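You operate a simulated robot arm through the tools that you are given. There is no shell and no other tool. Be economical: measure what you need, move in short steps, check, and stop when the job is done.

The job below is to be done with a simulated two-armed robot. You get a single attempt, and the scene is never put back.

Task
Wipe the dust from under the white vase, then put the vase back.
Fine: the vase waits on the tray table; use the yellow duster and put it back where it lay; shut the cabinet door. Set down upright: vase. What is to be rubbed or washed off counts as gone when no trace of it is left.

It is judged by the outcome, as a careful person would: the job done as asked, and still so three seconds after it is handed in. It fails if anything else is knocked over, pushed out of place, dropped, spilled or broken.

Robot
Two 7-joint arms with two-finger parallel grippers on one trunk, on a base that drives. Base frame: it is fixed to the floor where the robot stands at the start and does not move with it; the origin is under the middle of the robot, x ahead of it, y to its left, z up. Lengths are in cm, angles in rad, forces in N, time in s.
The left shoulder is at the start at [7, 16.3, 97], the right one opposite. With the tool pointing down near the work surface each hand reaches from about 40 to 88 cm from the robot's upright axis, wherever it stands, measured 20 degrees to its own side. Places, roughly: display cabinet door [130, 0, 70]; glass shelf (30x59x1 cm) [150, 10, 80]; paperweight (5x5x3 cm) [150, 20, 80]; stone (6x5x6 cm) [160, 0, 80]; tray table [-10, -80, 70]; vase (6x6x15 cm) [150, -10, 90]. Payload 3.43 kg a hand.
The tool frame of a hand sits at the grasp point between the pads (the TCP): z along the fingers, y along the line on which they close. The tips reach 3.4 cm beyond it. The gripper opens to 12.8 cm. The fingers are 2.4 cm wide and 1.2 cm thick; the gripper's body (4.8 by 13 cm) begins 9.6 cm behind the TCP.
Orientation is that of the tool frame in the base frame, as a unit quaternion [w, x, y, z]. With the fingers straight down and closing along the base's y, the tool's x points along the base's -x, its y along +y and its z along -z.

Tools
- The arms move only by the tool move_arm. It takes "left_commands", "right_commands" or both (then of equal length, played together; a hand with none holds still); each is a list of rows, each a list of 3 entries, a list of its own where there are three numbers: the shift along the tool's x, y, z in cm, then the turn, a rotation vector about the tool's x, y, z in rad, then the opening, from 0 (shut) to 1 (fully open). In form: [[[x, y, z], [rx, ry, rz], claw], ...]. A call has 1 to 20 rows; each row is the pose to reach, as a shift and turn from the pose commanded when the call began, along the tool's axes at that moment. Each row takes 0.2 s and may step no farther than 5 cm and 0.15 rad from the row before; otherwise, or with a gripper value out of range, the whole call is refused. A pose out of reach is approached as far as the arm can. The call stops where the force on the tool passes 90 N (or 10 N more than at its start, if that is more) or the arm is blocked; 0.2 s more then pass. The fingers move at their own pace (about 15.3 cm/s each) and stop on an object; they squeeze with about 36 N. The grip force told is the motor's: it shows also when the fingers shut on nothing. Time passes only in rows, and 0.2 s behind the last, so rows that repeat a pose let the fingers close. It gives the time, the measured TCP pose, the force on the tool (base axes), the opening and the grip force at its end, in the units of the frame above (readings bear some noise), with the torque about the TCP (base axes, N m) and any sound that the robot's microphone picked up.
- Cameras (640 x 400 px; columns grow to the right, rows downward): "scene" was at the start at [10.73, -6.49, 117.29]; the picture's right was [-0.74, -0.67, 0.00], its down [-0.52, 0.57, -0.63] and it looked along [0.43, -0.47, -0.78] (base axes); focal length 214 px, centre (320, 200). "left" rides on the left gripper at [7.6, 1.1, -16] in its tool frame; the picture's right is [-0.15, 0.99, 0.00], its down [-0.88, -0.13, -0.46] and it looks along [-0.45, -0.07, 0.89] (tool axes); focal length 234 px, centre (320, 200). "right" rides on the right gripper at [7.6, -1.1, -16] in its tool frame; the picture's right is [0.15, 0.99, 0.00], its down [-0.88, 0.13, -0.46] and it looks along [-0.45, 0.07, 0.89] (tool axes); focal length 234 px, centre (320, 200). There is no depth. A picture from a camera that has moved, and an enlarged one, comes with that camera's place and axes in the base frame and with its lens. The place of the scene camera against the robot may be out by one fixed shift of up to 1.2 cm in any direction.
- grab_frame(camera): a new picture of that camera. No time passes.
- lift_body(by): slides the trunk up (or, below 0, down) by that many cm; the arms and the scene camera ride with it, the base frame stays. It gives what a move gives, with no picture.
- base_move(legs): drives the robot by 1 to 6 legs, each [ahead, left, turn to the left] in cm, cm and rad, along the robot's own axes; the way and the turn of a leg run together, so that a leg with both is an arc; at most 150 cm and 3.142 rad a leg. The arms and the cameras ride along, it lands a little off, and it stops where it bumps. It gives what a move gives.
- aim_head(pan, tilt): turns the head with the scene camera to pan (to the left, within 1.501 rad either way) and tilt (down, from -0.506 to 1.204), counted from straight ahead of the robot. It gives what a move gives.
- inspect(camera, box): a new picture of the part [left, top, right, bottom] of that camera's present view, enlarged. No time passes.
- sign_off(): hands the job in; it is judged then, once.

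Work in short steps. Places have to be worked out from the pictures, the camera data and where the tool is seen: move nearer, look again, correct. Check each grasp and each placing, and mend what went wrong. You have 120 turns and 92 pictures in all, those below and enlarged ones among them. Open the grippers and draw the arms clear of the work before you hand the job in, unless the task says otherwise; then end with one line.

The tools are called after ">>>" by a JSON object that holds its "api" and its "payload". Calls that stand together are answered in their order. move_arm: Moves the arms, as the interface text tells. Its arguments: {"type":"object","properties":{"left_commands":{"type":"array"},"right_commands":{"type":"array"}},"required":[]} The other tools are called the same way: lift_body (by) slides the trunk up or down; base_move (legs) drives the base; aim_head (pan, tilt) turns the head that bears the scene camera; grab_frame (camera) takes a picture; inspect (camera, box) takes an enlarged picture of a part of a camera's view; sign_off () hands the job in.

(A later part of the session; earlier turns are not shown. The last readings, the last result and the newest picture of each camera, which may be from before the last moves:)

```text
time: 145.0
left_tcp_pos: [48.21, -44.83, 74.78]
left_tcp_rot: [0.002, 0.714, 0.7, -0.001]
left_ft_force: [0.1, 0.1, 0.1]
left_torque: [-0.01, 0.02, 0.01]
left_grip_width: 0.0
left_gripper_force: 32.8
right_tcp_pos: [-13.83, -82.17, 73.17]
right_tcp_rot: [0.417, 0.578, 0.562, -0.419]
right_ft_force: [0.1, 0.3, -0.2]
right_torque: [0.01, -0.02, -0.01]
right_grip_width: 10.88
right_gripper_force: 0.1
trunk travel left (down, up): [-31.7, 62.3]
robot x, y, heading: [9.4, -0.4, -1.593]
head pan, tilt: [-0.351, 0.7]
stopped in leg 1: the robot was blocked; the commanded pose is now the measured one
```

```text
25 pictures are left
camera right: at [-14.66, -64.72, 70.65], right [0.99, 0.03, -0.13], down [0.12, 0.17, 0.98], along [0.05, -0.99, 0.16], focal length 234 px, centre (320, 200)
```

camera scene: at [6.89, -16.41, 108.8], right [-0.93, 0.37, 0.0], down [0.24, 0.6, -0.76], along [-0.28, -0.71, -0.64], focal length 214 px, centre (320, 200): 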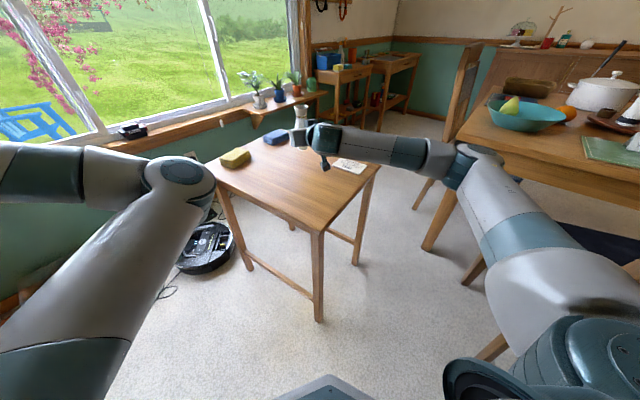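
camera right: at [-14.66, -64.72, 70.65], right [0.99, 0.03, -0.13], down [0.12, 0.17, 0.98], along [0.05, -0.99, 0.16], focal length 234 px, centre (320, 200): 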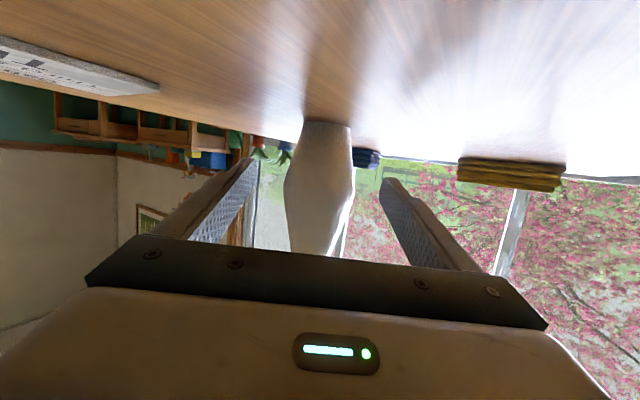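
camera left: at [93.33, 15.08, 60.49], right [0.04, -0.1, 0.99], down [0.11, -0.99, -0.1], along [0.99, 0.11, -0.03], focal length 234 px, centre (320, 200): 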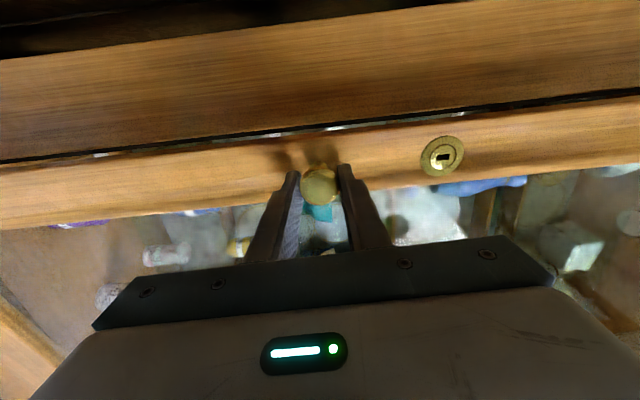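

The vase stands on the table. The base bumped something behind, so I raise straight up instead – the fingers are well wider than the vase.

>>> {"api": "lift_body", "payload": {"by": 18}}

>>> {"api": "grab_frame", "payload": {"camera": "scene"}}

```text
time: 147.0
left_tcp_pos: [48.24, -44.86, 92.79]
left_tcp_rot: [0.001, 0.715, 0.699, 0.0]
left_ft_force: [0.4, -0.1, -0.2]
left_torque: [0.01, -0.01, 0.01]
left_grip_width: 0.0
left_gripper_force: 32.8
right_tcp_pos: [-13.77, -82.31, 91.0]
right_tcp_rot: [0.417, 0.578, 0.562, -0.419]
right_ft_force: [-0.2, 0.6, -0.1]
right_torque: [-0.02, 0.01, 0.0]
right_grip_width: 10.88
right_gripper_force: 0.1
trunk travel left (down, up): [-49.7, 44.3]
robot x, y, heading: [9.94, -0.76, -1.592]
head pan, tilt: [-0.351, 0.7]
```

```text
24 pictures are left
camera scene: at [6.95, -14.63, 123.5], right [-0.93, 0.37, 0.0], down [0.24, 0.6, -0.76], along [-0.28, -0.71, -0.64], focal length 214 px, centre (320, 200)
```

scene: 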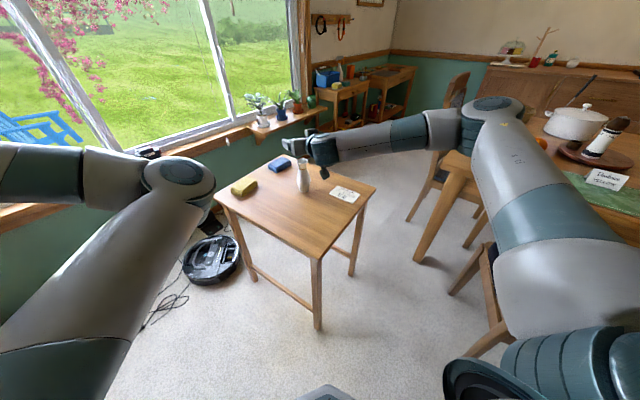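

Vase stands upright on the table. To fetch the yellow duster (at about (10, −96), sides aligned with the table) I'll use the left arm from the east side; I first turn left into free space and fold the right arm.

>>> {"api": "base_move", "payload": {"legs": [[0, 0, 0.8], [0, 0, 0.8]]}}

>>> {"api": "move_arm", "payload": {"right_commands": [[[0, 0, -3], [0, 0.127, 0], 0.5], [[0.5, 0, -6.5], [0, 0.254, 0], 0.2], [[1, 0, -10], [0, 0.381, 0], 0.2], [[1.5, 0, -13.5], [0, 0.508, 0], 0.2], [[2, 0, -17], [0, 0.635, 0], 0.2], [[2.5, 0, -20.5], [0, 0.762, 0], 0.2], [[3, 0, -24], [0, 0.889, 0], 0.2], [[3.5, 0, -27.5], [0, 1.016, 0], 0.2], [[4, 0, -31], [0, 1.143, 0], 0.2], [[4.5, 0, -34.5], [0, 1.27, 0], 0.2]]}}

```text
time: 151.6
left_tcp_pos: [52.31, 39.14, 92.81]
left_tcp_rot: [0.001, -0.007, 1.0, 0.0]
left_ft_force: [-0.3, 0.0, -0.7]
left_torque: [0.01, 0.0, -0.03]
left_grip_width: 0.01
left_gripper_force: 32.8
right_tcp_pos: [91.68, -21.39, 91.13]
right_tcp_rot: [0.591, -0.003, 0.806, 0.009]
right_ft_force: [0.5, 0.5, -1.4]
right_torque: [0.0, 0.01, 0.0]
right_grip_width: 10.89
right_gripper_force: 0.1
trunk travel left (down, up): [-49.7, 44.3]
robot x, y, heading: [9.74, -0.98, 0.01]
head pan, tilt: [-0.351, 0.7]
```

```text
time: 153.8
left_tcp_pos: [52.3, 39.25, 92.61]
left_tcp_rot: [0.001, -0.007, 1.0, 0.001]
left_ft_force: [-0.2, -0.7, 0.2]
left_torque: [0.03, -0.06, -0.01]
left_grip_width: 0.0
left_gripper_force: 32.6
right_tcp_pos: [57.53, -22.16, 97.1]
right_tcp_rot: [-0.005, -0.007, 1.0, 0.005]
right_ft_force: [0.0, -0.4, 0.8]
right_torque: [-0.03, -0.02, 0.0]
right_grip_width: 2.57
right_gripper_force: 0.1
trunk travel left (down, up): [-49.7, 44.3]
robot x, y, heading: [9.57, -0.72, 0.01]
head pan, tilt: [-0.351, 0.7]
```

Right arm is folded. Now I drive to the east side of the table, facing the duster.

>>> {"api": "base_move", "payload": {"legs": [[30, -14, 0], [0, 0, -1.25], [0, 0, -1.26], [0, 26, 0]]}}

>>> {"api": "aim_head", "payload": {"pan": 0.2, "tilt": 0.8}}

>>> {"api": "grab_frame", "payload": {"camera": "scene"}}

```text
time: 163.6
left_tcp_pos: [44.4, -92.81, 92.73]
left_tcp_rot: [0.001, 0.947, 0.321, -0.001]
left_ft_force: [-0.7, 0.0, -0.1]
left_torque: [0.03, 0.04, 0.03]
left_grip_width: 0.02
left_gripper_force: 32.6
right_tcp_pos: [3.53, -46.53, 97.19]
right_tcp_rot: [0.005, 0.947, 0.322, 0.004]
right_ft_force: [-0.3, -1.0, 0.5]
right_torque: [0.02, 0.01, 0.03]
right_grip_width: 2.56
right_gripper_force: 0.1
trunk travel left (down, up): [-49.7, 44.3]
robot x, y, heading: [54.43, -35.01, -2.492]
head pan, tilt: [-0.351, 0.7]
```

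```text
time: 164.6
left_tcp_pos: [44.37, -92.63, 92.84]
left_tcp_rot: [0.002, 0.947, 0.321, -0.001]
left_ft_force: [0.0, 0.5, 0.9]
left_torque: [-0.04, -0.02, 0.0]
left_grip_width: 0.0
left_gripper_force: 33.4
right_tcp_pos: [3.45, -46.62, 97.11]
right_tcp_rot: [0.004, 0.947, 0.321, 0.004]
right_ft_force: [0.8, 0.2, -0.4]
right_torque: [-0.01, 0.04, 0.01]
right_grip_width: 2.59
right_gripper_force: 0.2
trunk travel left (down, up): [-49.7, 44.3]
robot x, y, heading: [54.52, -35.31, -2.493]
head pan, tilt: [0.201, 0.799]
```

```text
23 pictures are left
camera scene: at [45.9, -45.05, 122.69], right [-0.75, 0.66, 0.0], down [0.47, 0.54, -0.7], along [-0.46, -0.52, -0.72], focal length 214 px, centre (320, 200)
```

scene: 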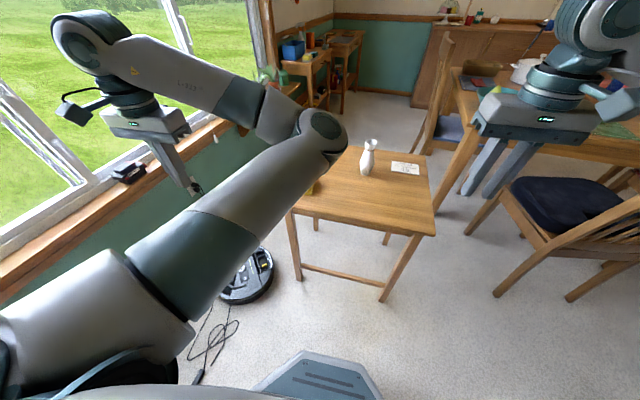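

Now I bring the left hand to a 40°-pitched pre-grasp pose above and behind the duster.

>>> {"api": "move_arm", "payload": {"left_commands": [[[-1.9, -2.3, 0], [0, -0.109, 0], 0.5], [[-3.9, -4.6, 0], [0, -0.218, 0], 1], [[-5.8, -6.8, 1], [0, -0.327, 0], 1], [[-7.8, -9.1, 2.5], [0, -0.435, 0], 1], [[-9.7, -11.4, 4], [0, -0.544, 0], 1], [[-11.6, -13.7, 5.5], [0, -0.653, 0], 1], [[-13.6, -15.9, 7], [0, -0.762, 0], 1], [[-15.5, -18.2, 8.7], [0, -0.87, 0], 1], [[-15.5, -18.2, 8.7], [0, -0.87, 0], 1]]}}

>>> {"api": "grab_frame", "payload": {"camera": "left"}}

```text
time: 166.8
left_tcp_pos: [24.02, -92.78, 85.68]
left_tcp_rot: [0.199, 0.844, 0.301, -0.395]
left_ft_force: [0.8, 0.0, 0.4]
left_torque: [-0.01, -0.01, 0.0]
left_grip_width: 12.8
left_gripper_force: 0.1
left hand out of reach, approached as far as the arm can: row 1, 2, 3, 4, 5, 6, 7
right_tcp_pos: [3.54, -46.68, 97.09]
right_tcp_rot: [0.004, 0.947, 0.322, 0.004]
right_ft_force: [0.1, -0.3, 0.6]
right_torque: [0.02, 0.01, -0.01]
right_grip_width: 2.57
right_gripper_force: 0.0
trunk travel left (down, up): [-49.7, 44.3]
robot x, y, heading: [54.72, -35.45, -2.494]
head pan, tilt: [0.201, 0.799]
stopped in row 9 (left hand): the arm was blocked; the commanded pose is now the measured one
```

```text
22 pictures are left
camera left: at [37.63, -81.71, 89.57], right [0.59, -0.78, 0.21], down [-0.28, 0.05, 0.96], along [-0.76, -0.62, -0.19], focal length 234 px, centre (320, 200)
```

left: 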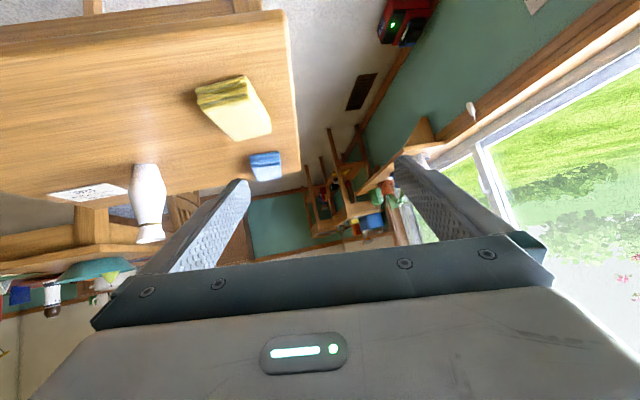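

Duster centre by the hand camera is near (11, −92.5). I shift to line up behind it and square the heading to it.

>>> {"api": "move_arm", "payload": {"left_commands": [[[1.4, -2.2, 1], [0.034, -0.004, 0.026], 1], [[2.7, -4.4, 2], [0.067, -0.009, 0.052], 1], [[4, -6.6, 3], [0.1, -0.013, 0.077], 1], [[5.3, -8.7, 3.9], [0.134, -0.017, 0.103], 1], [[5.3, -8.7, 3.9], [0.134, -0.017, 0.103], 1]]}}

>>> {"api": "grab_frame", "payload": {"camera": "left"}}

```text
time: 168.2
left_tcp_pos: [19.3, -90.46, 82.43]
left_tcp_rot: [0.213, 0.848, 0.226, -0.429]
left_ft_force: [0.2, -0.2, -0.3]
left_torque: [-0.01, 0.0, 0.01]
left_grip_width: 12.76
left_gripper_force: 0.1
right_tcp_pos: [3.44, -46.63, 97.13]
right_tcp_rot: [0.004, 0.947, 0.321, 0.004]
right_ft_force: [-0.3, 0.4, 0.6]
right_torque: [0.0, 0.0, -0.02]
right_grip_width: 2.59
right_gripper_force: 0.0
trunk travel left (down, up): [-49.7, 44.3]
robot x, y, heading: [54.81, -35.27, -2.489]
head pan, tilt: [0.201, 0.799]
stopped in row 5 (left hand): the arm was blocked; the commanded pose is now the measured one
```

```text
21 pictures are left
camera left: at [34.28, -81.04, 85.07], right [0.48, -0.83, 0.29], down [-0.25, 0.18, 0.95], along [-0.84, -0.53, -0.12], focal length 234 px, centre (320, 200)
```

left: 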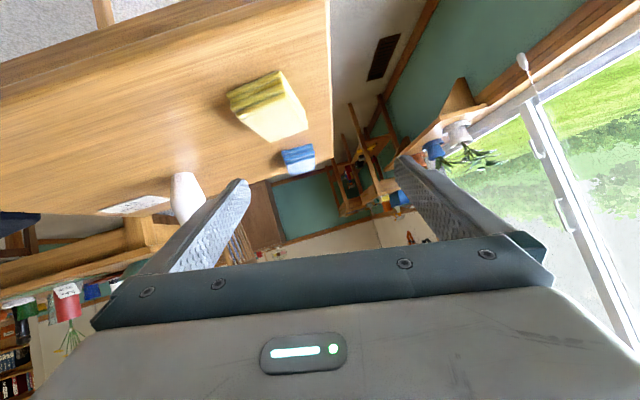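

The arm is cramped with the trunk high. I lower the trunk 6 cm, shift the base slightly right, and correct the roll.

>>> {"api": "base_move", "payload": {"legs": [[0, -3.0, 0]]}}

>>> {"api": "lift_body", "payload": {"by": -6}}

>>> {"api": "move_arm", "payload": {"left_commands": [[[0, 0, 0], [0.037, -0.007, -0.075], 1], [[0, 0, 0], [0.074, -0.015, -0.15], 1], [[0, 0, 0], [0.074, -0.015, -0.15], 1]]}}

```text
time: 169.0
left_tcp_pos: [17.55, -88.04, 82.47]
left_tcp_rot: [0.214, 0.849, 0.226, -0.428]
left_ft_force: [0.3, 0.2, 0.7]
left_torque: [0.02, -0.01, 0.02]
left_grip_width: 12.81
left_gripper_force: 0.1
right_tcp_pos: [1.62, -44.23, 97.19]
right_tcp_rot: [0.004, 0.947, 0.322, 0.004]
right_ft_force: [-0.3, 0.2, -0.2]
right_torque: [-0.04, -0.03, 0.01]
right_grip_width: 2.56
right_gripper_force: 0.1
trunk travel left (down, up): [-49.7, 44.3]
robot x, y, heading: [53.24, -32.47, -2.493]
head pan, tilt: [0.201, 0.799]
```

```text
time: 170.0
left_tcp_pos: [17.68, -88.09, 76.48]
left_tcp_rot: [0.214, 0.849, 0.226, -0.428]
left_ft_force: [0.8, 0.9, 0.3]
left_torque: [-0.01, -0.01, -0.02]
left_grip_width: 12.8
left_gripper_force: 0.0
right_tcp_pos: [1.8, -44.29, 91.1]
right_tcp_rot: [0.004, 0.947, 0.323, 0.004]
right_ft_force: [0.1, 0.4, 0.4]
right_torque: [0.01, 0.02, -0.01]
right_grip_width: 2.55
right_gripper_force: 0.2
trunk travel left (down, up): [-43.7, 50.3]
robot x, y, heading: [53.32, -32.89, -2.494]
head pan, tilt: [0.201, 0.799]
```

```text
time: 170.8
left_tcp_pos: [17.84, -88.49, 76.48]
left_tcp_rot: [0.155, 0.833, 0.27, -0.457]
left_ft_force: [-0.1, 0.5, 0.3]
left_torque: [0.0, -0.01, 0.0]
left_grip_width: 12.78
left_gripper_force: 0.0
right_tcp_pos: [1.69, -44.3, 91.24]
right_tcp_rot: [0.004, 0.947, 0.322, 0.005]
right_ft_force: [0.3, -0.4, -0.1]
right_torque: [0.0, -0.02, 0.0]
right_grip_width: 2.56
right_gripper_force: 0.0
trunk travel left (down, up): [-43.7, 50.3]
robot x, y, heading: [52.79, -33.03, -2.496]
head pan, tilt: [0.201, 0.799]
```

Now the hand is square and level in roll (pitch 32°). I slide down onto the duster and close.

>>> {"api": "move_arm", "payload": {"left_commands": [[[0.2, -0.15, 1.75], [0, 0, 0], 1], [[0.4, -0.3, 3.5], [0, 0, 0], 1], [[0.6, -0.45, 5.2], [0, 0, 0], 1], [[0.8, -0.6, 7], [0, 0, 0], 1], [[1, -0.76, 8.7], [0, 0, 0], 1]]}}

>>> {"api": "grab_frame", "payload": {"camera": "left"}}

```text
time: 172.0
left_tcp_pos: [11.75, -91.28, 70.89]
left_tcp_rot: [0.15, 0.834, 0.271, -0.457]
left_ft_force: [-0.5, -0.6, 0.5]
left_torque: [-0.01, 0.01, 0.02]
left_grip_width: 12.82
left_gripper_force: 0.0
right_tcp_pos: [1.59, -44.3, 91.12]
right_tcp_rot: [0.004, 0.947, 0.322, 0.004]
right_ft_force: [-0.8, 0.4, -0.7]
right_torque: [-0.04, 0.0, -0.03]
right_grip_width: 2.56
right_gripper_force: 0.0
trunk travel left (down, up): [-43.7, 50.3]
robot x, y, heading: [52.83, -32.74, -2.49]
head pan, tilt: [0.201, 0.799]
```

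```text
20 pictures are left
camera left: at [26.73, -82.05, 73.15], right [0.52, -0.85, 0.13], down [-0.15, 0.06, 0.99], along [-0.84, -0.53, -0.1], focal length 234 px, centre (320, 200)
```

left: 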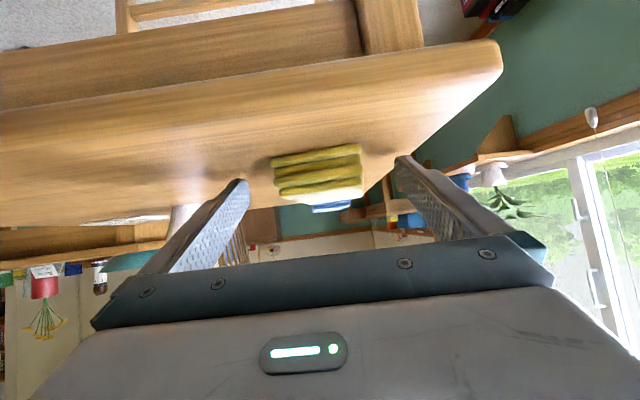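

The duster's front face is just ahead of the TCP, so its centre is ~6 cm further. I go 4.5 cm ahead, 0.5 down, and close.

>>> {"api": "move_arm", "payload": {"left_commands": [[[-1, -0.2, 2], [0, 0, 0], 1], [[-2, -0.4, 4.1], [0, 0, 0], 1], [[-2, -0.4, 4.1], [0, 0, 0], 0.6], [[-2, -0.4, 4.1], [0, 0, 0], 0.3], [[-2, -0.4, 4.1], [0, 0, 0], 0.1], [[-2, -0.4, 4.1], [0, 0, 0], 0.1], [[-2, -0.4, 4.1], [0, 0, 0], 0.1]]}}

>>> {"api": "grab_frame", "payload": {"camera": "left"}}

```text
time: 173.6
left_tcp_pos: [7.95, -93.87, 70.84]
left_tcp_rot: [0.152, 0.832, 0.271, -0.459]
left_ft_force: [-10.2, -0.2, 22.8]
left_torque: [0.38, 1.18, 0.17]
left_grip_width: 6.52
left_gripper_force: 35.9
right_tcp_pos: [1.77, -44.11, 91.27]
right_tcp_rot: [0.005, 0.947, 0.322, 0.004]
right_ft_force: [1.0, -0.1, -0.8]
right_torque: [0.01, 0.0, 0.03]
right_grip_width: 2.54
right_gripper_force: 0.0
trunk travel left (down, up): [-43.7, 50.3]
robot x, y, heading: [52.78, -32.91, -2.491]
head pan, tilt: [0.201, 0.799]
```

```text
19 pictures are left
camera left: at [22.97, -84.45, 72.92], right [0.52, -0.84, 0.13], down [-0.14, 0.06, 0.99], along [-0.84, -0.53, -0.09], focal length 234 px, centre (320, 200)
```

left: 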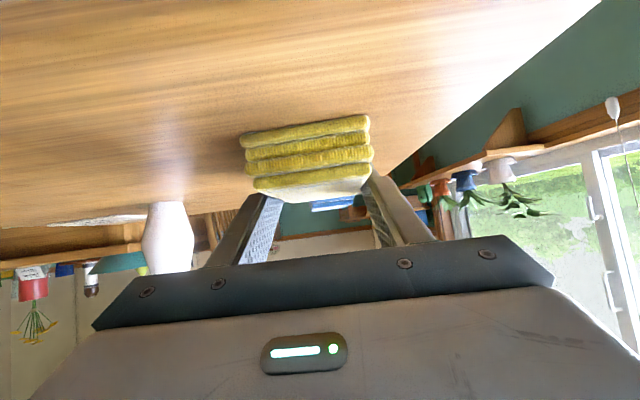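

Duster gripped (6.5 cm). I note its home TCP (7.95, −93.87, 70.84) and lift 15 cm.

>>> {"api": "lift_body", "payload": {"by": 15}}

>>> {"api": "grab_frame", "payload": {"camera": "left"}}

```text
time: 175.3
left_tcp_pos: [7.99, -94.07, 85.5]
left_tcp_rot: [0.15, 0.833, 0.271, -0.458]
left_ft_force: [0.5, 0.3, -1.1]
left_torque: [0.02, 0.01, 0.01]
left_grip_width: 6.51
left_gripper_force: 36.3
right_tcp_pos: [1.67, -44.34, 106.1]
right_tcp_rot: [0.004, 0.947, 0.321, 0.006]
right_ft_force: [0.3, 0.3, 0.1]
right_torque: [-0.02, 0.05, -0.04]
right_grip_width: 2.55
right_gripper_force: 0.1
trunk travel left (down, up): [-58.7, 35.3]
robot x, y, heading: [53.14, -32.67, -2.49]
head pan, tilt: [0.201, 0.799]
```

```text
18 pictures are left
camera left: at [22.95, -84.56, 87.65], right [0.52, -0.84, 0.13], down [-0.15, 0.06, 0.99], along [-0.84, -0.53, -0.1], focal length 234 px, centre (320, 200)
```

left: 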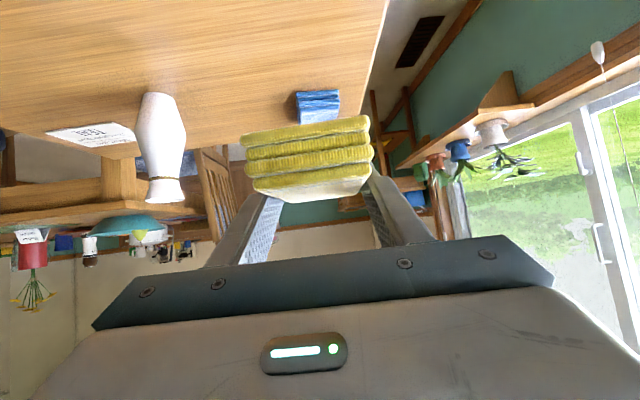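

The duster hangs level, about 2.9 cm below the TCP. I raise a bit more and bring the left hand in toward the body's centre line before turning.

>>> {"api": "lift_body", "payload": {"by": 9}}

>>> {"api": "move_arm", "payload": {"left_commands": [[[0, -3, 0], [0, 0, 0], 0.1], [[0, -6, 0], [0, 0, 0], 0.1], [[0, -9, 0], [0, 0, 0], 0.1], [[0, -12, 0], [0, 0, 0], 0.1], [[0, -15, 0], [0, 0, 0], 0.1], [[0, -18, 0], [0, 0, 0], 0.1], [[0, -20, 0], [0, 0, 0], 0.1]]}}

>>> {"api": "base_move", "payload": {"legs": [[-2, 4, 0], [0, 0, -1.1], [0, 0, -1.1], [0, 0, -1.08]]}}

```text
time: 176.6
left_tcp_pos: [7.9, -93.94, 94.43]
left_tcp_rot: [0.15, 0.833, 0.271, -0.458]
left_ft_force: [0.5, -0.8, 0.3]
left_torque: [0.01, 0.01, 0.0]
left_grip_width: 6.51
left_gripper_force: 36.0
right_tcp_pos: [1.69, -44.2, 115.13]
right_tcp_rot: [0.004, 0.947, 0.323, 0.005]
right_ft_force: [0.1, -1.5, 0.0]
right_torque: [-0.01, -0.05, -0.04]
right_grip_width: 2.56
right_gripper_force: 0.0
trunk travel left (down, up): [-67.7, 26.3]
robot x, y, heading: [53.1, -32.49, -2.492]
head pan, tilt: [0.201, 0.799]
```

```text
time: 178.1
left_tcp_pos: [0.19, -87.09, 94.57]
left_tcp_rot: [0.232, 0.822, 0.269, -0.444]
left_ft_force: [-0.4, -0.7, -0.7]
left_torque: [-0.02, 0.02, 0.0]
left_grip_width: 6.5
left_gripper_force: 36.4
right_tcp_pos: [1.73, -44.29, 115.2]
right_tcp_rot: [0.004, 0.947, 0.322, 0.004]
right_ft_force: [-0.9, -0.2, 0.1]
right_torque: [-0.02, 0.01, 0.0]
right_grip_width: 2.56
right_gripper_force: 0.2
trunk travel left (down, up): [-67.7, 26.3]
robot x, y, heading: [52.95, -32.89, -2.492]
head pan, tilt: [0.201, 0.799]
stopped in row 7 (left hand): the arm was blocked; the commanded pose is now the measured one
```

```text
time: 186.6
left_tcp_pos: [98.04, 29.96, 93.99]
left_tcp_rot: [0.418, -0.348, 0.795, 0.269]
left_ft_force: [0.1, 0.9, -0.3]
left_torque: [-0.01, -0.01, -0.07]
left_grip_width: 6.5
left_gripper_force: 35.7
right_tcp_pos: [103.78, -11.32, 114.74]
right_tcp_rot: [-0.01, -0.426, 0.905, -0.006]
right_ft_force: [-0.2, 0.3, 0.3]
right_torque: [0.02, -0.02, -0.01]
right_grip_width: 2.56
right_gripper_force: 0.0
trunk travel left (down, up): [-67.7, 26.3]
robot x, y, heading: [57.28, -34.12, 0.845]
head pan, tilt: [0.201, 0.799]
stopped in leg 4: the robot was blocked; the commanded pose is now the measured one
```

The right elbow touches the open door. I move away from the door, and bring the right hand inward and up so its elbow tucks in.

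>>> {"api": "base_move", "payload": {"legs": [[0, 12, 0]]}}

>>> {"api": "move_arm", "payload": {"right_commands": [[[-1.2, 0, -3], [0, 0, 0], 0.2], [[-2.4, 0, -6.5], [0, 0, 0], 0.2], [[-3.6, 2, -10], [0, 0, 0], 0.2], [[-4.8, 5, -13], [0, 0, 0], 0.2], [[-6, 9, -14], [0, 0, 0], 0.2], [[-7.2, 13, -14], [0, 0, 0], 0.2], [[-8.4, 17, -14], [0, 0, 0], 0.2], [[-9.6, 20, -14], [0, 0, 0], 0.2]]}}

>>> {"api": "base_move", "payload": {"legs": [[0, 0, -0.34]]}}

>>> {"api": "aim_head", "payload": {"pan": 0, "tilt": 0.55}}

>>> {"api": "grab_frame", "payload": {"camera": "scene"}}

```text
time: 187.8
left_tcp_pos: [90.0, 37.06, 94.37]
left_tcp_rot: [0.42, -0.342, 0.796, 0.272]
left_ft_force: [0.1, 0.9, -0.9]
left_torque: [0.0, 0.0, -0.03]
left_grip_width: 6.52
left_gripper_force: 35.9
right_tcp_pos: [95.5, -4.69, 114.71]
right_tcp_rot: [-0.007, -0.417, 0.909, 0.001]
right_ft_force: [-0.4, 0.0, -1.0]
right_torque: [-0.06, -0.03, 0.02]
right_grip_width: 2.54
right_gripper_force: 0.1
trunk travel left (down, up): [-67.7, 26.3]
robot x, y, heading: [47.99, -25.97, 0.833]
head pan, tilt: [0.201, 0.799]
```

```text
time: 189.6
left_tcp_pos: [89.85, 37.12, 94.42]
left_tcp_rot: [0.42, -0.342, 0.796, 0.271]
left_ft_force: [-0.4, 0.5, -1.2]
left_torque: [0.04, 0.01, -0.05]
left_grip_width: 6.52
left_gripper_force: 36.0
right_tcp_pos: [86.59, 16.09, 128.61]
right_tcp_rot: [-0.008, -0.417, 0.909, -0.001]
right_ft_force: [0.0, 0.0, 0.8]
right_torque: [-0.04, 0.0, 0.03]
right_grip_width: 2.55
right_gripper_force: 0.2
trunk travel left (down, up): [-67.7, 26.3]
robot x, y, heading: [48.09, -26.31, 0.83]
head pan, tilt: [0.201, 0.799]
```

```text
time: 191.1
left_tcp_pos: [109.24, 18.54, 94.46]
left_tcp_rot: [0.461, -0.196, 0.844, 0.193]
left_ft_force: [0.9, -1.0, -0.2]
left_torque: [0.01, 0.0, 0.03]
left_grip_width: 6.47
left_gripper_force: 36.0
right_tcp_pos: [99.04, -0.28, 128.65]
right_tcp_rot: [-0.009, -0.249, 0.968, 0.001]
right_ft_force: [0.0, -0.7, -0.2]
right_torque: [0.03, 0.02, -0.01]
right_grip_width: 2.58
right_gripper_force: 0.0
trunk travel left (down, up): [-67.7, 26.3]
robot x, y, heading: [48.1, -25.93, 0.475]
head pan, tilt: [0.201, 0.799]
```

```text
time: 191.9
left_tcp_pos: [109.25, 18.55, 94.52]
left_tcp_rot: [0.462, -0.196, 0.843, 0.193]
left_ft_force: [-0.8, 0.2, -1.2]
left_torque: [0.07, 0.0, -0.02]
left_grip_width: 6.53
left_gripper_force: 36.6
right_tcp_pos: [98.98, -0.37, 128.68]
right_tcp_rot: [-0.009, -0.25, 0.968, 0.001]
right_ft_force: [0.3, -0.4, 0.5]
right_torque: [0.0, 0.01, 0.0]
right_grip_width: 2.57
right_gripper_force: 0.0
trunk travel left (down, up): [-67.7, 26.3]
robot x, y, heading: [47.78, -26.0, 0.479]
head pan, tilt: [0.0, 0.55]
```

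```text
17 pictures are left
camera scene: at [61.0, -20.28, 142.81], right [0.46, -0.89, 0.0], down [-0.47, -0.24, -0.85], along [0.76, 0.39, -0.52], focal length 214 px, centre (320, 200)
```

scene: 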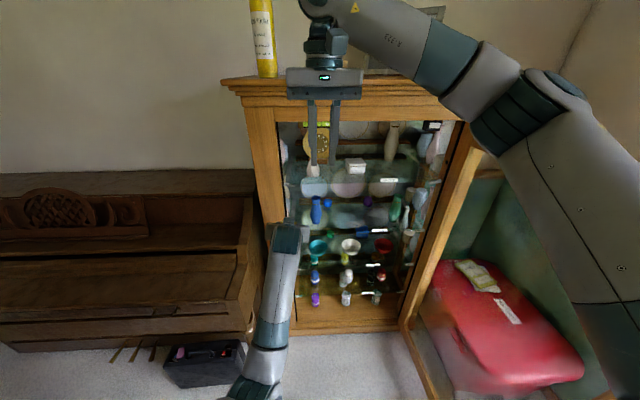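

Right arm is tucked high. Now I extend the left hand 8 cm and to the right, correcting its roll so the duster hangs level.

>>> {"api": "move_arm", "payload": {"left_commands": [[[-2.4, 0.6, 4.3], [0, 0, 0], 0.1], [[-3.2, -1.5, 4.6], [0.02, 0.005, -0.02], 0.1], [[-3.7, -3.5, 4.8], [0.035, 0.007, -0.04], 0.1], [[-4.2, -5.5, 5], [0.05, 0.01, -0.055], 0.1], [[-4.5, -7.5, 5.2], [0.067, 0.013, -0.073], 0.1], [[-4.8, -9.5, 5.4], [0.084, 0.017, -0.092], 0.1], [[-5.1, -11.4, 5.5], [0.1, 0.02, -0.11], 0.1], [[-5.1, -11.4, 5.5], [0.1, 0.02, -0.11], 0.1]]}}

```text
time: 193.9
left_tcp_pos: [119.01, 19.93, 92.63]
left_tcp_rot: [0.459, -0.228, 0.84, 0.18]
left_ft_force: [-1.1, -0.5, 0.2]
left_torque: [-0.02, -0.03, -0.05]
left_grip_width: 6.53
left_gripper_force: 36.0
right_tcp_pos: [98.83, -0.29, 128.74]
right_tcp_rot: [-0.008, -0.249, 0.968, 0.001]
right_ft_force: [0.4, 0.4, 1.0]
right_torque: [0.0, -0.01, 0.01]
right_grip_width: 2.56
right_gripper_force: 0.1
trunk travel left (down, up): [-67.7, 26.3]
robot x, y, heading: [47.95, -26.17, 0.473]
head pan, tilt: [0.0, 0.55]
stopped in row 8 (left hand): the arm was blocked; the commanded pose is now the measured one
```

I back off 10 cm and lower the trunk so the left arm works in an easier height range, then retry the shift and roll.

>>> {"api": "base_move", "payload": {"legs": [[-10, 0, 0]]}}

>>> {"api": "lift_body", "payload": {"by": -14}}

>>> {"api": "move_arm", "payload": {"left_commands": [[[-1.7, 0.2, -1], [0, 0, 0], 0.1], [[-3.4, 0.3, -2], [0, 0, 0], 0.1], [[-5.1, 0.5, -3.1], [0, 0, 0], 0.1], [[-5.1, -1.7, -3.4], [0.03, 0, -0.01], 0.1], [[-5.2, -4, -3.7], [0.06, 0, -0.02], 0.1], [[-5.2, -6.1, -4], [0.09, -0.01, -0.03], 0.1], [[-5.3, -8.3, -4.4], [0.12, -0.01, -0.04], 0.1]]}}

```text
time: 195.0
left_tcp_pos: [110.27, 15.44, 92.7]
left_tcp_rot: [0.459, -0.227, 0.84, 0.179]
left_ft_force: [0.2, -0.5, -1.6]
left_torque: [0.01, 0.0, 0.02]
left_grip_width: 6.51
left_gripper_force: 35.5
right_tcp_pos: [90.27, -4.8, 128.73]
right_tcp_rot: [-0.009, -0.25, 0.968, 0.002]
right_ft_force: [-0.7, -0.1, 0.6]
right_torque: [0.01, -0.01, 0.0]
right_grip_width: 2.59
right_gripper_force: 0.1
trunk travel left (down, up): [-67.7, 26.3]
robot x, y, heading: [39.23, -30.35, 0.477]
head pan, tilt: [0.0, 0.55]
```

```text
time: 196.7
left_tcp_pos: [110.28, 15.45, 78.61]
left_tcp_rot: [0.46, -0.227, 0.84, 0.179]
left_ft_force: [-0.9, -0.3, -0.2]
left_torque: [0.01, -0.01, -0.01]
left_grip_width: 6.52
left_gripper_force: 36.1
right_tcp_pos: [90.23, -4.72, 114.72]
right_tcp_rot: [-0.008, -0.25, 0.968, 0.002]
right_ft_force: [-0.5, -0.8, -0.5]
right_torque: [0.03, 0.04, -0.01]
right_grip_width: 2.55
right_gripper_force: 0.1
trunk travel left (down, up): [-53.7, 40.3]
robot x, y, heading: [39.59, -30.68, 0.482]
head pan, tilt: [0.0, 0.55]
```

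```text
time: 198.5
left_tcp_pos: [112.91, 13.37, 84.3]
left_tcp_rot: [0.474, -0.226, 0.836, 0.16]
left_ft_force: [-0.9, 0.6, 0.6]
left_torque: [-0.01, -0.03, -0.01]
left_grip_width: 6.5
left_gripper_force: 35.9
right_tcp_pos: [90.17, -4.61, 114.67]
right_tcp_rot: [-0.009, -0.249, 0.968, 0.002]
right_ft_force: [-0.2, 0.1, -0.4]
right_torque: [-0.01, -0.01, 0.01]
right_grip_width: 2.54
right_gripper_force: 0.1
trunk travel left (down, up): [-53.7, 40.3]
robot x, y, heading: [39.23, -30.42, 0.476]
head pan, tilt: [0.0, 0.55]
stopped in row 7 (left hand): the arm was blocked; the commanded pose is now the measured one
```

Roll is nearly level and the hand reaches 86 cm ahead. I turn slightly right (keeps the elbow off the door) and set up 22 cm in front of the wipe spot, then look.

>>> {"api": "base_move", "payload": {"legs": [[0, 0, -0.176], [1.4, -6.9, 0]]}}

>>> {"api": "grab_frame", "payload": {"camera": "left"}}

```text
time: 200.2
left_tcp_pos: [122.97, -6.76, 84.2]
left_tcp_rot: [0.486, -0.151, 0.853, 0.118]
left_ft_force: [0.3, 0.8, -0.5]
left_torque: [0.01, -0.05, 0.01]
left_grip_width: 6.52
left_gripper_force: 35.8
right_tcp_pos: [97.39, -20.59, 114.49]
right_tcp_rot: [-0.009, -0.163, 0.987, 0.003]
right_ft_force: [-0.2, 0.1, -0.1]
right_torque: [0.03, 0.02, 0.0]
right_grip_width: 2.56
right_gripper_force: 0.0
trunk travel left (down, up): [-53.7, 40.3]
robot x, y, heading: [42.55, -36.31, 0.294]
head pan, tilt: [0.0, 0.55]
```

```text
16 pictures are left
camera left: at [106.42, -12.41, 85.64], right [-0.3, 0.94, 0.18], down [0.11, -0.15, 0.98], along [0.95, 0.31, -0.06], focal length 234 px, centre (320, 200)
```

left: 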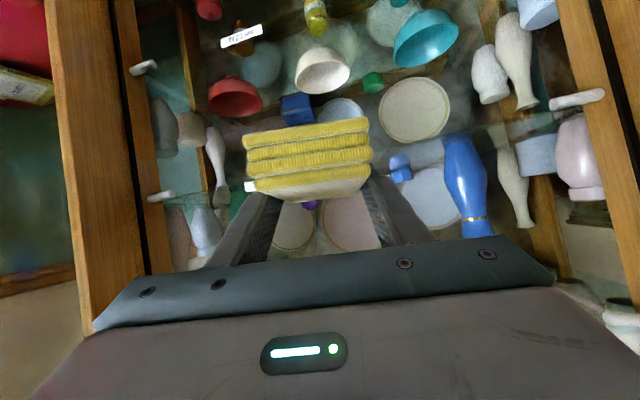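

All clear: the duster hangs level and in line. I move in over the spot with the base.

>>> {"api": "base_move", "payload": {"legs": [[0, 4.8, 0], [12, 0, 0], [9.5, 0, 0]]}}

>>> {"api": "aim_head", "payload": {"pan": 0.15, "tilt": 0.5}}

>>> {"api": "inspect", "payload": {"camera": "scene", "box": [220, 130, 420, 260]}}

```text
time: 202.7
left_tcp_pos: [142.2, 4.43, 84.11]
left_tcp_rot: [0.486, -0.152, 0.853, 0.118]
left_ft_force: [-0.1, -0.3, -0.7]
left_torque: [0.0, 0.02, -0.01]
left_grip_width: 6.49
left_gripper_force: 35.7
right_tcp_pos: [116.41, -9.44, 114.69]
right_tcp_rot: [-0.009, -0.162, 0.987, 0.002]
right_ft_force: [-0.4, -0.5, -0.7]
right_torque: [0.01, 0.02, 0.02]
right_grip_width: 2.58
right_gripper_force: 0.0
trunk travel left (down, up): [-53.7, 40.3]
robot x, y, heading: [61.98, -25.44, 0.295]
head pan, tilt: [0.0, 0.55]
```

```text
time: 203.4
left_tcp_pos: [142.03, 4.51, 84.22]
left_tcp_rot: [0.487, -0.15, 0.852, 0.117]
left_ft_force: [0.4, 0.4, -0.5]
left_torque: [-0.02, -0.01, -0.03]
left_grip_width: 6.51
left_gripper_force: 35.7
right_tcp_pos: [116.48, -9.49, 114.62]
right_tcp_rot: [-0.009, -0.163, 0.987, 0.002]
right_ft_force: [0.0, -0.5, 0.8]
right_torque: [-0.01, 0.01, 0.03]
right_grip_width: 2.56
right_gripper_force: 0.0
trunk travel left (down, up): [-53.7, 40.3]
robot x, y, heading: [61.89, -25.95, 0.304]
head pan, tilt: [0.15, 0.499]
```

```text
3.08 times, centred on (320, 195) of scene
camera zoom: at [75.38, -21.06, 129.28], right [0.43, -0.9, 0.0], down [-0.43, -0.21, -0.88], along [0.79, 0.38, -0.48], focal length 660 px, centre (320, 215)
```

zoom: 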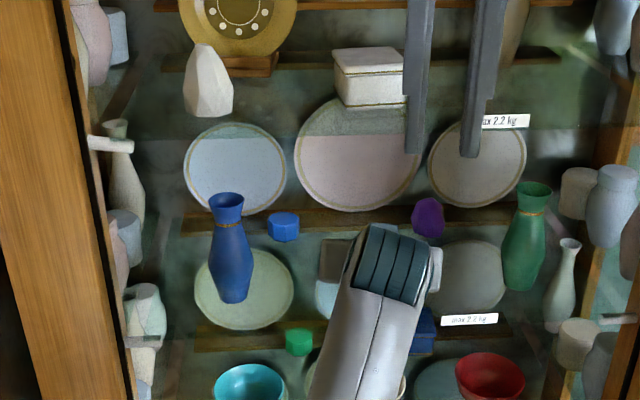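

In position; the neighbours (blue vase, green vase, purple stone, blue weight) are clear. I lower gently onto the shelf.

>>> {"api": "lift_body", "payload": {"by": -1.8}}

>>> {"api": "lift_body", "payload": {"by": -0.3}}

>>> {"api": "lift_body", "payload": {"by": -0.3}}

```text
time: 204.0
left_tcp_pos: [142.01, 4.39, 82.32]
left_tcp_rot: [0.486, -0.15, 0.853, 0.117]
left_ft_force: [-0.5, 0.2, -0.1]
left_torque: [-0.03, -0.01, 0.02]
left_grip_width: 6.53
left_gripper_force: 36.2
right_tcp_pos: [116.53, -9.48, 112.84]
right_tcp_rot: [-0.008, -0.163, 0.987, 0.002]
right_ft_force: [0.5, 0.1, -0.6]
right_torque: [0.01, -0.01, 0.01]
right_grip_width: 2.6
right_gripper_force: 0.0
trunk travel left (down, up): [-51.9, 42.1]
robot x, y, heading: [61.9, -25.52, 0.3]
head pan, tilt: [0.15, 0.499]
```

```text
time: 204.6
left_tcp_pos: [141.97, 4.42, 82.31]
left_tcp_rot: [0.488, -0.15, 0.852, 0.117]
left_ft_force: [0.5, 1.5, 7.2]
left_torque: [-0.41, 0.34, 0.03]
left_grip_width: 6.49
left_gripper_force: 35.9
right_tcp_pos: [116.43, -9.49, 112.69]
right_tcp_rot: [-0.009, -0.162, 0.987, 0.002]
right_ft_force: [0.0, 0.1, -0.5]
right_torque: [-0.01, -0.01, -0.02]
right_grip_width: 2.55
right_gripper_force: 0.0
trunk travel left (down, up): [-51.6, 42.4]
robot x, y, heading: [61.59, -25.42, 0.299]
head pan, tilt: [0.15, 0.499]
```

```text
time: 205.1
left_tcp_pos: [141.85, 4.4, 82.17]
left_tcp_rot: [0.488, -0.151, 0.851, 0.118]
left_ft_force: [3.6, 2.4, 19.2]
left_torque: [-0.95, 0.78, 0.05]
left_grip_width: 6.52
left_gripper_force: 36.6
right_tcp_pos: [116.31, -9.5, 112.38]
right_tcp_rot: [-0.007, -0.163, 0.987, 0.003]
right_ft_force: [-0.1, -0.5, -0.4]
right_torque: [0.0, -0.04, 0.0]
right_grip_width: 2.58
right_gripper_force: 0.1
trunk travel left (down, up): [-51.3, 42.7]
robot x, y, heading: [61.52, -25.36, 0.298]
head pan, tilt: [0.15, 0.499]
```

About 19 N – too much for a 2.2 kg shelf. I raise 0.25 cm and level the duster (slight pitch/roll fix).

>>> {"api": "lift_body", "payload": {"by": 0.3}}

>>> {"api": "move_arm", "payload": {"left_commands": [[[0, 0, 0], [0, 0.022, -0.03], 0.1], [[0, 0, 0], [0, 0.044, -0.06], 0.1], [[0, 0, 0], [0, 0.044, -0.06], 0.1]]}}

```text
time: 205.6
left_tcp_pos: [142.02, 4.32, 82.1]
left_tcp_rot: [0.486, -0.151, 0.853, 0.118]
left_ft_force: [-0.6, 0.3, 8.4]
left_torque: [-0.51, 0.43, 0.03]
left_grip_width: 6.49
left_gripper_force: 36.4
right_tcp_pos: [116.45, -9.46, 112.69]
right_tcp_rot: [-0.009, -0.163, 0.987, 0.003]
right_ft_force: [-0.4, 0.3, 0.0]
right_torque: [0.01, -0.01, 0.01]
right_grip_width: 2.54
right_gripper_force: 0.1
trunk travel left (down, up): [-51.6, 42.4]
robot x, y, heading: [61.81, -25.88, 0.298]
head pan, tilt: [0.15, 0.499]
```

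```text
time: 206.4
left_tcp_pos: [141.86, 5.42, 81.96]
left_tcp_rot: [0.47, -0.179, 0.857, 0.109]
left_ft_force: [-1.9, -3.7, 13.3]
left_torque: [-0.37, -0.47, -0.24]
left_grip_width: 6.53
left_gripper_force: 35.8
right_tcp_pos: [116.3, -9.59, 112.76]
right_tcp_rot: [-0.007, -0.162, 0.987, 0.002]
right_ft_force: [0.0, 0.9, 0.2]
right_torque: [0.0, 0.03, 0.01]
right_grip_width: 2.54
right_gripper_force: 0.0
trunk travel left (down, up): [-51.6, 42.4]
robot x, y, heading: [61.56, -25.83, 0.294]
head pan, tilt: [0.15, 0.499]
```

Now contact is flat at ~13 N. I wipe side to side with the base over the spot.

>>> {"api": "base_move", "payload": {"legs": [[0, 5, 0], [0, -11, 0], [-3.5, 0, 0], [0, 11, 0], [0, -11, 0], [5.5, 5, 0]]}}

```text
time: 208.1
left_tcp_pos: [142.46, 2.76, 82.1]
left_tcp_rot: [0.471, -0.185, 0.856, 0.108]
left_ft_force: [-0.1, 0.1, -0.5]
left_torque: [0.01, 0.0, 0.0]
left_grip_width: 6.53
left_gripper_force: 35.9
right_tcp_pos: [116.44, -11.81, 112.46]
right_tcp_rot: [-0.008, -0.171, 0.985, -0.004]
right_ft_force: [0.3, 0.8, -0.2]
right_torque: [0.0, 0.03, -0.03]
right_grip_width: 2.55
right_gripper_force: 0.0
trunk travel left (down, up): [-51.6, 42.4]
robot x, y, heading: [63.13, -28.95, 0.306]
head pan, tilt: [0.15, 0.499]
stopped in leg 2: the robot was blocked; the commanded pose is now the measured one
```

The right elbow touches the door again. I tuck the right hand further left, ease the base left, and lower the contact again.

>>> {"api": "base_move", "payload": {"legs": [[0, 3, 0]]}}

>>> {"api": "move_arm", "payload": {"right_commands": [[[0, 3, -1], [0, 0, 0], 0.2], [[0, 6, -2], [0, 0, 0], 0.2], [[0, 9, -3], [0, 0, 0], 0.2], [[0, 12, -4], [0, 0, 0], 0.2]]}}

>>> {"api": "base_move", "payload": {"legs": [[0, 4, 0], [0, -10, 0], [-3.5, 0, 0], [0, 10, 0], [0, -10, 0], [0, 5, 0]]}}

```text
time: 208.9
left_tcp_pos: [142.01, 5.2, 81.94]
left_tcp_rot: [0.469, -0.184, 0.857, 0.11]
left_ft_force: [0.6, -1.1, 2.9]
left_torque: [-0.08, -0.15, -0.05]
left_grip_width: 6.49
left_gripper_force: 35.6
right_tcp_pos: [116.18, -9.59, 112.25]
right_tcp_rot: [-0.01, -0.171, 0.985, -0.002]
right_ft_force: [0.3, 0.3, -0.1]
right_torque: [-0.03, 0.03, 0.01]
right_grip_width: 2.56
right_gripper_force: 0.0
trunk travel left (down, up): [-51.6, 42.4]
robot x, y, heading: [61.84, -26.67, 0.302]
head pan, tilt: [0.15, 0.499]
```

```text
time: 209.9
left_tcp_pos: [141.87, 5.4, 81.91]
left_tcp_rot: [0.469, -0.184, 0.857, 0.109]
left_ft_force: [-1.2, 0.6, 1.2]
left_torque: [-0.03, -0.08, 0.0]
left_grip_width: 6.51
left_gripper_force: 35.9
right_tcp_pos: [111.95, 1.85, 116.29]
right_tcp_rot: [-0.01, -0.172, 0.985, -0.002]
right_ft_force: [0.2, 0.4, -0.4]
right_torque: [0.01, 0.0, 0.01]
right_grip_width: 2.54
right_gripper_force: 0.0
trunk travel left (down, up): [-51.6, 42.4]
robot x, y, heading: [62.28, -27.0, 0.303]
head pan, tilt: [0.15, 0.499]
```

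```text
time: 214.0
left_tcp_pos: [139.08, 2.9, 81.92]
left_tcp_rot: [0.469, -0.184, 0.857, 0.11]
left_ft_force: [0.8, -0.2, 2.1]
left_torque: [-0.04, -0.15, -0.06]
left_grip_width: 6.51
left_gripper_force: 35.7
right_tcp_pos: [108.98, -0.5, 116.35]
right_tcp_rot: [-0.01, -0.17, 0.985, -0.003]
right_ft_force: [-0.7, 1.1, -0.2]
right_torque: [-0.05, 0.04, 0.0]
right_grip_width: 2.55
right_gripper_force: 0.0
trunk travel left (down, up): [-51.6, 42.4]
robot x, y, heading: [58.88, -28.32, 0.302]
head pan, tilt: [0.15, 0.499]
```

Freed up and sweeping, but contact is only ~2 N. I press slightly more and repeat with wider coverage.

>>> {"api": "lift_body", "payload": {"by": -0.2}}

>>> {"api": "base_move", "payload": {"legs": [[0, -5, 0], [0, 10, 0], [3.5, 0, 0], [0, -10, 0], [1.5, 2, 0], [0, 6, 0]]}}

>>> {"api": "base_move", "payload": {"legs": [[0, -5, 0], [-4, 0, 0], [0, 4, 0], [4, 0, 0], [0, -7, 0], [-4, 0, 0]]}}

```text
time: 214.6
left_tcp_pos: [139.13, 2.91, 81.97]
left_tcp_rot: [0.47, -0.184, 0.856, 0.11]
left_ft_force: [1.4, 0.6, 7.2]
left_torque: [-0.11, -0.29, 0.02]
left_grip_width: 6.51
left_gripper_force: 36.0
right_tcp_pos: [108.96, -0.54, 116.12]
right_tcp_rot: [-0.01, -0.17, 0.985, -0.002]
right_ft_force: [-0.2, 0.6, -0.4]
right_torque: [-0.04, 0.0, -0.02]
right_grip_width: 2.56
right_gripper_force: 0.2
trunk travel left (down, up): [-51.4, 42.6]
robot x, y, heading: [58.97, -28.82, 0.303]
head pan, tilt: [0.15, 0.499]
```

```text
time: 218.4
left_tcp_pos: [142.99, 6.92, 81.82]
left_tcp_rot: [0.47, -0.182, 0.857, 0.107]
left_ft_force: [1.2, -6.4, 13.2]
left_torque: [-0.51, -0.56, -0.19]
left_grip_width: 6.51
left_gripper_force: 36.2
right_tcp_pos: [112.89, 3.59, 116.19]
right_tcp_rot: [-0.011, -0.169, 0.986, -0.002]
right_ft_force: [0.0, 1.2, -0.1]
right_torque: [-0.05, 0.0, -0.05]
right_grip_width: 2.54
right_gripper_force: 0.1
trunk travel left (down, up): [-51.4, 42.6]
robot x, y, heading: [62.8, -24.75, 0.299]
head pan, tilt: [0.15, 0.499]
```

```text
time: 221.9
left_tcp_pos: [141.78, -2.05, 81.89]
left_tcp_rot: [0.47, -0.183, 0.857, 0.109]
left_ft_force: [2.5, 1.1, 9.9]
left_torque: [-0.13, -0.61, 0.14]
left_grip_width: 6.5
left_gripper_force: 35.9
right_tcp_pos: [111.74, -5.49, 116.23]
right_tcp_rot: [-0.01, -0.171, 0.985, 0.0]
right_ft_force: [-0.3, -0.9, 0.9]
right_torque: [0.01, 0.0, -0.01]
right_grip_width: 2.55
right_gripper_force: 0.0
trunk travel left (down, up): [-51.4, 42.6]
robot x, y, heading: [62.14, -33.73, 0.303]
head pan, tilt: [0.15, 0.499]
```

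I lift off and back out, then inspect the shelf for remaining dust.

>>> {"api": "lift_body", "payload": {"by": 3}}

>>> {"api": "base_move", "payload": {"legs": [[-24, 3, 0]]}}

>>> {"api": "inspect", "payload": {"camera": "scene", "box": [240, 130, 400, 230]}}

```text
time: 222.7
left_tcp_pos: [141.84, -1.91, 84.59]
left_tcp_rot: [0.469, -0.183, 0.857, 0.109]
left_ft_force: [1.0, 0.4, 0.1]
left_torque: [0.03, -0.01, 0.0]
left_grip_width: 6.53
left_gripper_force: 36.1
right_tcp_pos: [111.84, -5.31, 119.09]
right_tcp_rot: [-0.011, -0.17, 0.985, -0.002]
right_ft_force: [0.5, 0.1, -0.2]
right_torque: [-0.02, 0.04, -0.01]
right_grip_width: 2.56
right_gripper_force: 0.1
trunk travel left (down, up): [-54.4, 39.6]
robot x, y, heading: [61.81, -34.26, 0.304]
head pan, tilt: [0.15, 0.499]
```

```text
time: 224.5
left_tcp_pos: [118.03, -6.76, 84.7]
left_tcp_rot: [0.47, -0.181, 0.857, 0.107]
left_ft_force: [-0.1, -0.1, -0.2]
left_torque: [0.0, -0.01, -0.01]
left_grip_width: 6.52
left_gripper_force: 36.2
right_tcp_pos: [88.01, -9.88, 119.18]
right_tcp_rot: [-0.011, -0.167, 0.986, -0.001]
right_ft_force: [-0.4, 0.7, 0.0]
right_torque: [0.0, -0.04, 0.0]
right_grip_width: 2.55
right_gripper_force: 0.0
trunk travel left (down, up): [-54.4, 39.6]
robot x, y, heading: [37.86, -37.61, 0.302]
head pan, tilt: [0.15, 0.499]
```

```text
4.00 times, centred on (320, 180) of scene
camera zoom: at [51.29, -33.38, 129.98], right [0.43, -0.9, 0.0], down [-0.43, -0.21, -0.88], along [0.79, 0.38, -0.48], focal length 858 px, centre (320, 280)
```

zoom: 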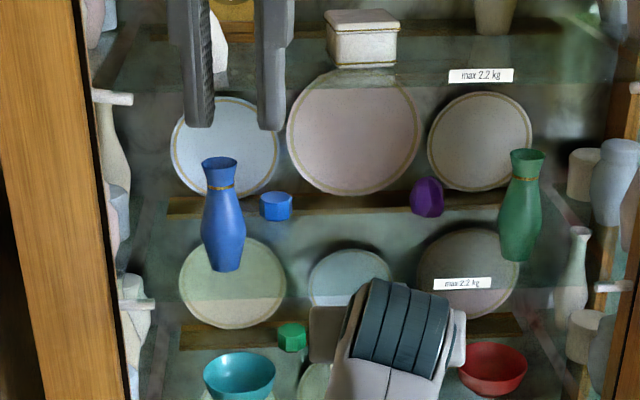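

I take a closer look at the exact spot where the vase stood.

>>> {"api": "inspect", "payload": {"camera": "scene", "box": [300, 172, 364, 212]}}

```text
10.00 times, centred on (332, 192) of scene
camera zoom: at [51.29, -33.38, 129.98], right [0.43, -0.9, 0.0], down [-0.43, -0.21, -0.88], along [0.79, 0.38, -0.48], focal length 2145 px, centre (200, 280)
```

zoom: 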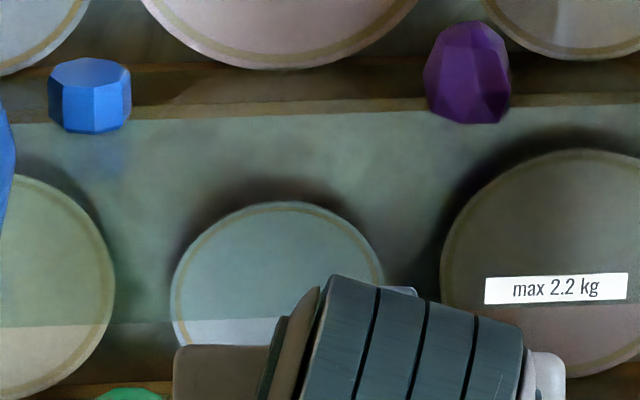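

The shelf shows clean glass where the vase stood – no dust patch left. Now I return the duster: raise, back off, bring the left hand to its former pose and turn left round to the table.

>>> {"api": "lift_body", "payload": {"by": 10}}

>>> {"api": "base_move", "payload": {"legs": [[-8, 0, 0]]}}

>>> {"api": "move_arm", "payload": {"left_commands": [[[0.8, 2.5, -1.3], [0.017, 0, 0.011], 0.1], [[1.7, 5, -2.5], [0.034, 0, 0.021], 0.1], [[2.5, 7.5, -3.8], [0.051, 0, 0.032], 0.1], [[3.4, 10, -5.1], [0.069, 0, 0.043], 0.1], [[4.2, 12.5, -6.4], [0.086, 0, 0.054], 0.1], [[5.1, 15, -7.6], [0.103, 0, 0.064], 0.1], [[5.9, 17.5, -8.9], [0.12, 0, 0.075], 0.1]]}}

>>> {"api": "base_move", "payload": {"legs": [[0, 0, 1.27], [0, -22, 0], [0, 0, 1.11], [0, 0, 1.11]]}}

```text
time: 225.8
left_tcp_pos: [117.99, -6.76, 94.67]
left_tcp_rot: [0.47, -0.181, 0.857, 0.108]
left_ft_force: [0.2, -0.2, -0.7]
left_torque: [-0.02, 0.0, -0.03]
left_grip_width: 6.53
left_gripper_force: 35.9
right_tcp_pos: [88.09, -9.87, 129.06]
right_tcp_rot: [-0.012, -0.167, 0.986, -0.001]
right_ft_force: [0.2, -0.7, -0.1]
right_torque: [0.0, 0.0, -0.01]
right_grip_width: 2.57
right_gripper_force: 0.1
trunk travel left (down, up): [-64.4, 29.6]
robot x, y, heading: [37.52, -37.56, 0.292]
head pan, tilt: [0.15, 0.499]
```

```text
time: 226.8
left_tcp_pos: [110.28, -9.02, 94.6]
left_tcp_rot: [0.47, -0.181, 0.857, 0.108]
left_ft_force: [0.7, -0.1, 0.6]
left_torque: [0.0, 0.01, -0.05]
left_grip_width: 6.51
left_gripper_force: 35.7
right_tcp_pos: [80.35, -12.31, 129.06]
right_tcp_rot: [-0.01, -0.168, 0.986, -0.001]
right_ft_force: [-0.3, -0.8, -0.1]
right_torque: [0.01, -0.05, 0.0]
right_grip_width: 2.57
right_gripper_force: 0.1
trunk travel left (down, up): [-64.4, 29.6]
robot x, y, heading: [30.33, -40.28, 0.296]
head pan, tilt: [0.15, 0.499]
```

```text
time: 228.4
left_tcp_pos: [93.53, 2.46, 94.5]
left_tcp_rot: [0.475, -0.119, 0.869, 0.074]
left_ft_force: [0.0, 0.2, -0.7]
left_torque: [0.0, -0.01, 0.01]
left_grip_width: 6.52
left_gripper_force: 35.7
right_tcp_pos: [80.31, -12.13, 129.18]
right_tcp_rot: [-0.01, -0.168, 0.986, -0.002]
right_ft_force: [-0.8, 0.3, 0.0]
right_torque: [-0.04, -0.05, 0.0]
right_grip_width: 2.55
right_gripper_force: 0.0
trunk travel left (down, up): [-64.4, 29.6]
robot x, y, heading: [30.62, -40.06, 0.295]
head pan, tilt: [0.15, 0.499]
```

```text
time: 239.0
left_tcp_pos: [10.62, -105.12, 94.58]
left_tcp_rot: [0.171, 0.825, 0.297, -0.45]
left_ft_force: [1.1, -0.3, -0.6]
left_torque: [0.01, 0.01, 0.01]
left_grip_width: 6.49
left_gripper_force: 35.9
right_tcp_pos: [16.78, -86.21, 129.04]
right_tcp_rot: [-0.004, 0.93, 0.367, 0.011]
right_ft_force: [-1.5, -0.2, 1.0]
right_torque: [0.0, 0.01, 0.0]
right_grip_width: 2.55
right_gripper_force: 0.0
trunk travel left (down, up): [-64.4, 29.6]
robot x, y, heading: [51.43, -40.08, -2.43]
head pan, tilt: [0.15, 0.499]
```

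Near the table. I turn and shift to match the duster's recorded home pose.

>>> {"api": "base_move", "payload": {"legs": [[0, 0, -0.073], [-6.3, -5.3, 0]]}}

```text
time: 240.5
left_tcp_pos: [8.27, -94.02, 94.56]
left_tcp_rot: [0.155, 0.834, 0.268, -0.456]
left_ft_force: [0.0, 0.4, 0.6]
left_torque: [-0.03, 0.02, 0.01]
left_grip_width: 6.52
left_gripper_force: 36.0
right_tcp_pos: [15.6, -75.56, 129.08]
right_tcp_rot: [-0.003, 0.942, 0.335, 0.01]
right_ft_force: [0.0, 0.0, 0.9]
right_torque: [-0.07, 0.0, -0.02]
right_grip_width: 2.56
right_gripper_force: 0.1
trunk travel left (down, up): [-64.4, 29.6]
robot x, y, heading: [53.58, -32.55, -2.497]
head pan, tilt: [0.15, 0.499]
```

Within 0.4 cm of its home. I lower, release, and rise again.

>>> {"api": "lift_body", "payload": {"by": -23}}

>>> {"api": "lift_body", "payload": {"by": -0.5}}

```text
time: 242.9
left_tcp_pos: [8.22, -94.03, 71.49]
left_tcp_rot: [0.155, 0.834, 0.268, -0.456]
left_ft_force: [0.3, -1.2, -0.4]
left_torque: [0.06, -0.02, -0.03]
left_grip_width: 6.49
left_gripper_force: 35.7
right_tcp_pos: [15.61, -75.66, 106.02]
right_tcp_rot: [-0.003, 0.942, 0.335, 0.011]
right_ft_force: [0.0, -0.4, 0.9]
right_torque: [-0.01, 0.02, -0.01]
right_grip_width: 2.58
right_gripper_force: 0.0
trunk travel left (down, up): [-41.4, 52.6]
robot x, y, heading: [53.08, -32.19, -2.496]
head pan, tilt: [0.15, 0.499]
```

```text
time: 243.5
left_tcp_pos: [8.21, -93.96, 71.13]
left_tcp_rot: [0.154, 0.835, 0.268, -0.456]
left_ft_force: [0.4, -0.1, -0.5]
left_torque: [0.0, 0.01, 0.01]
left_grip_width: 6.5
left_gripper_force: 36.3
right_tcp_pos: [15.61, -75.65, 105.51]
right_tcp_rot: [-0.003, 0.942, 0.335, 0.01]
right_ft_force: [-0.4, -0.6, -0.7]
right_torque: [0.02, 0.05, 0.02]
right_grip_width: 2.59
right_gripper_force: 0.1
trunk travel left (down, up): [-40.9, 53.1]
robot x, y, heading: [53.33, -32.2, -2.497]
head pan, tilt: [0.15, 0.499]
```

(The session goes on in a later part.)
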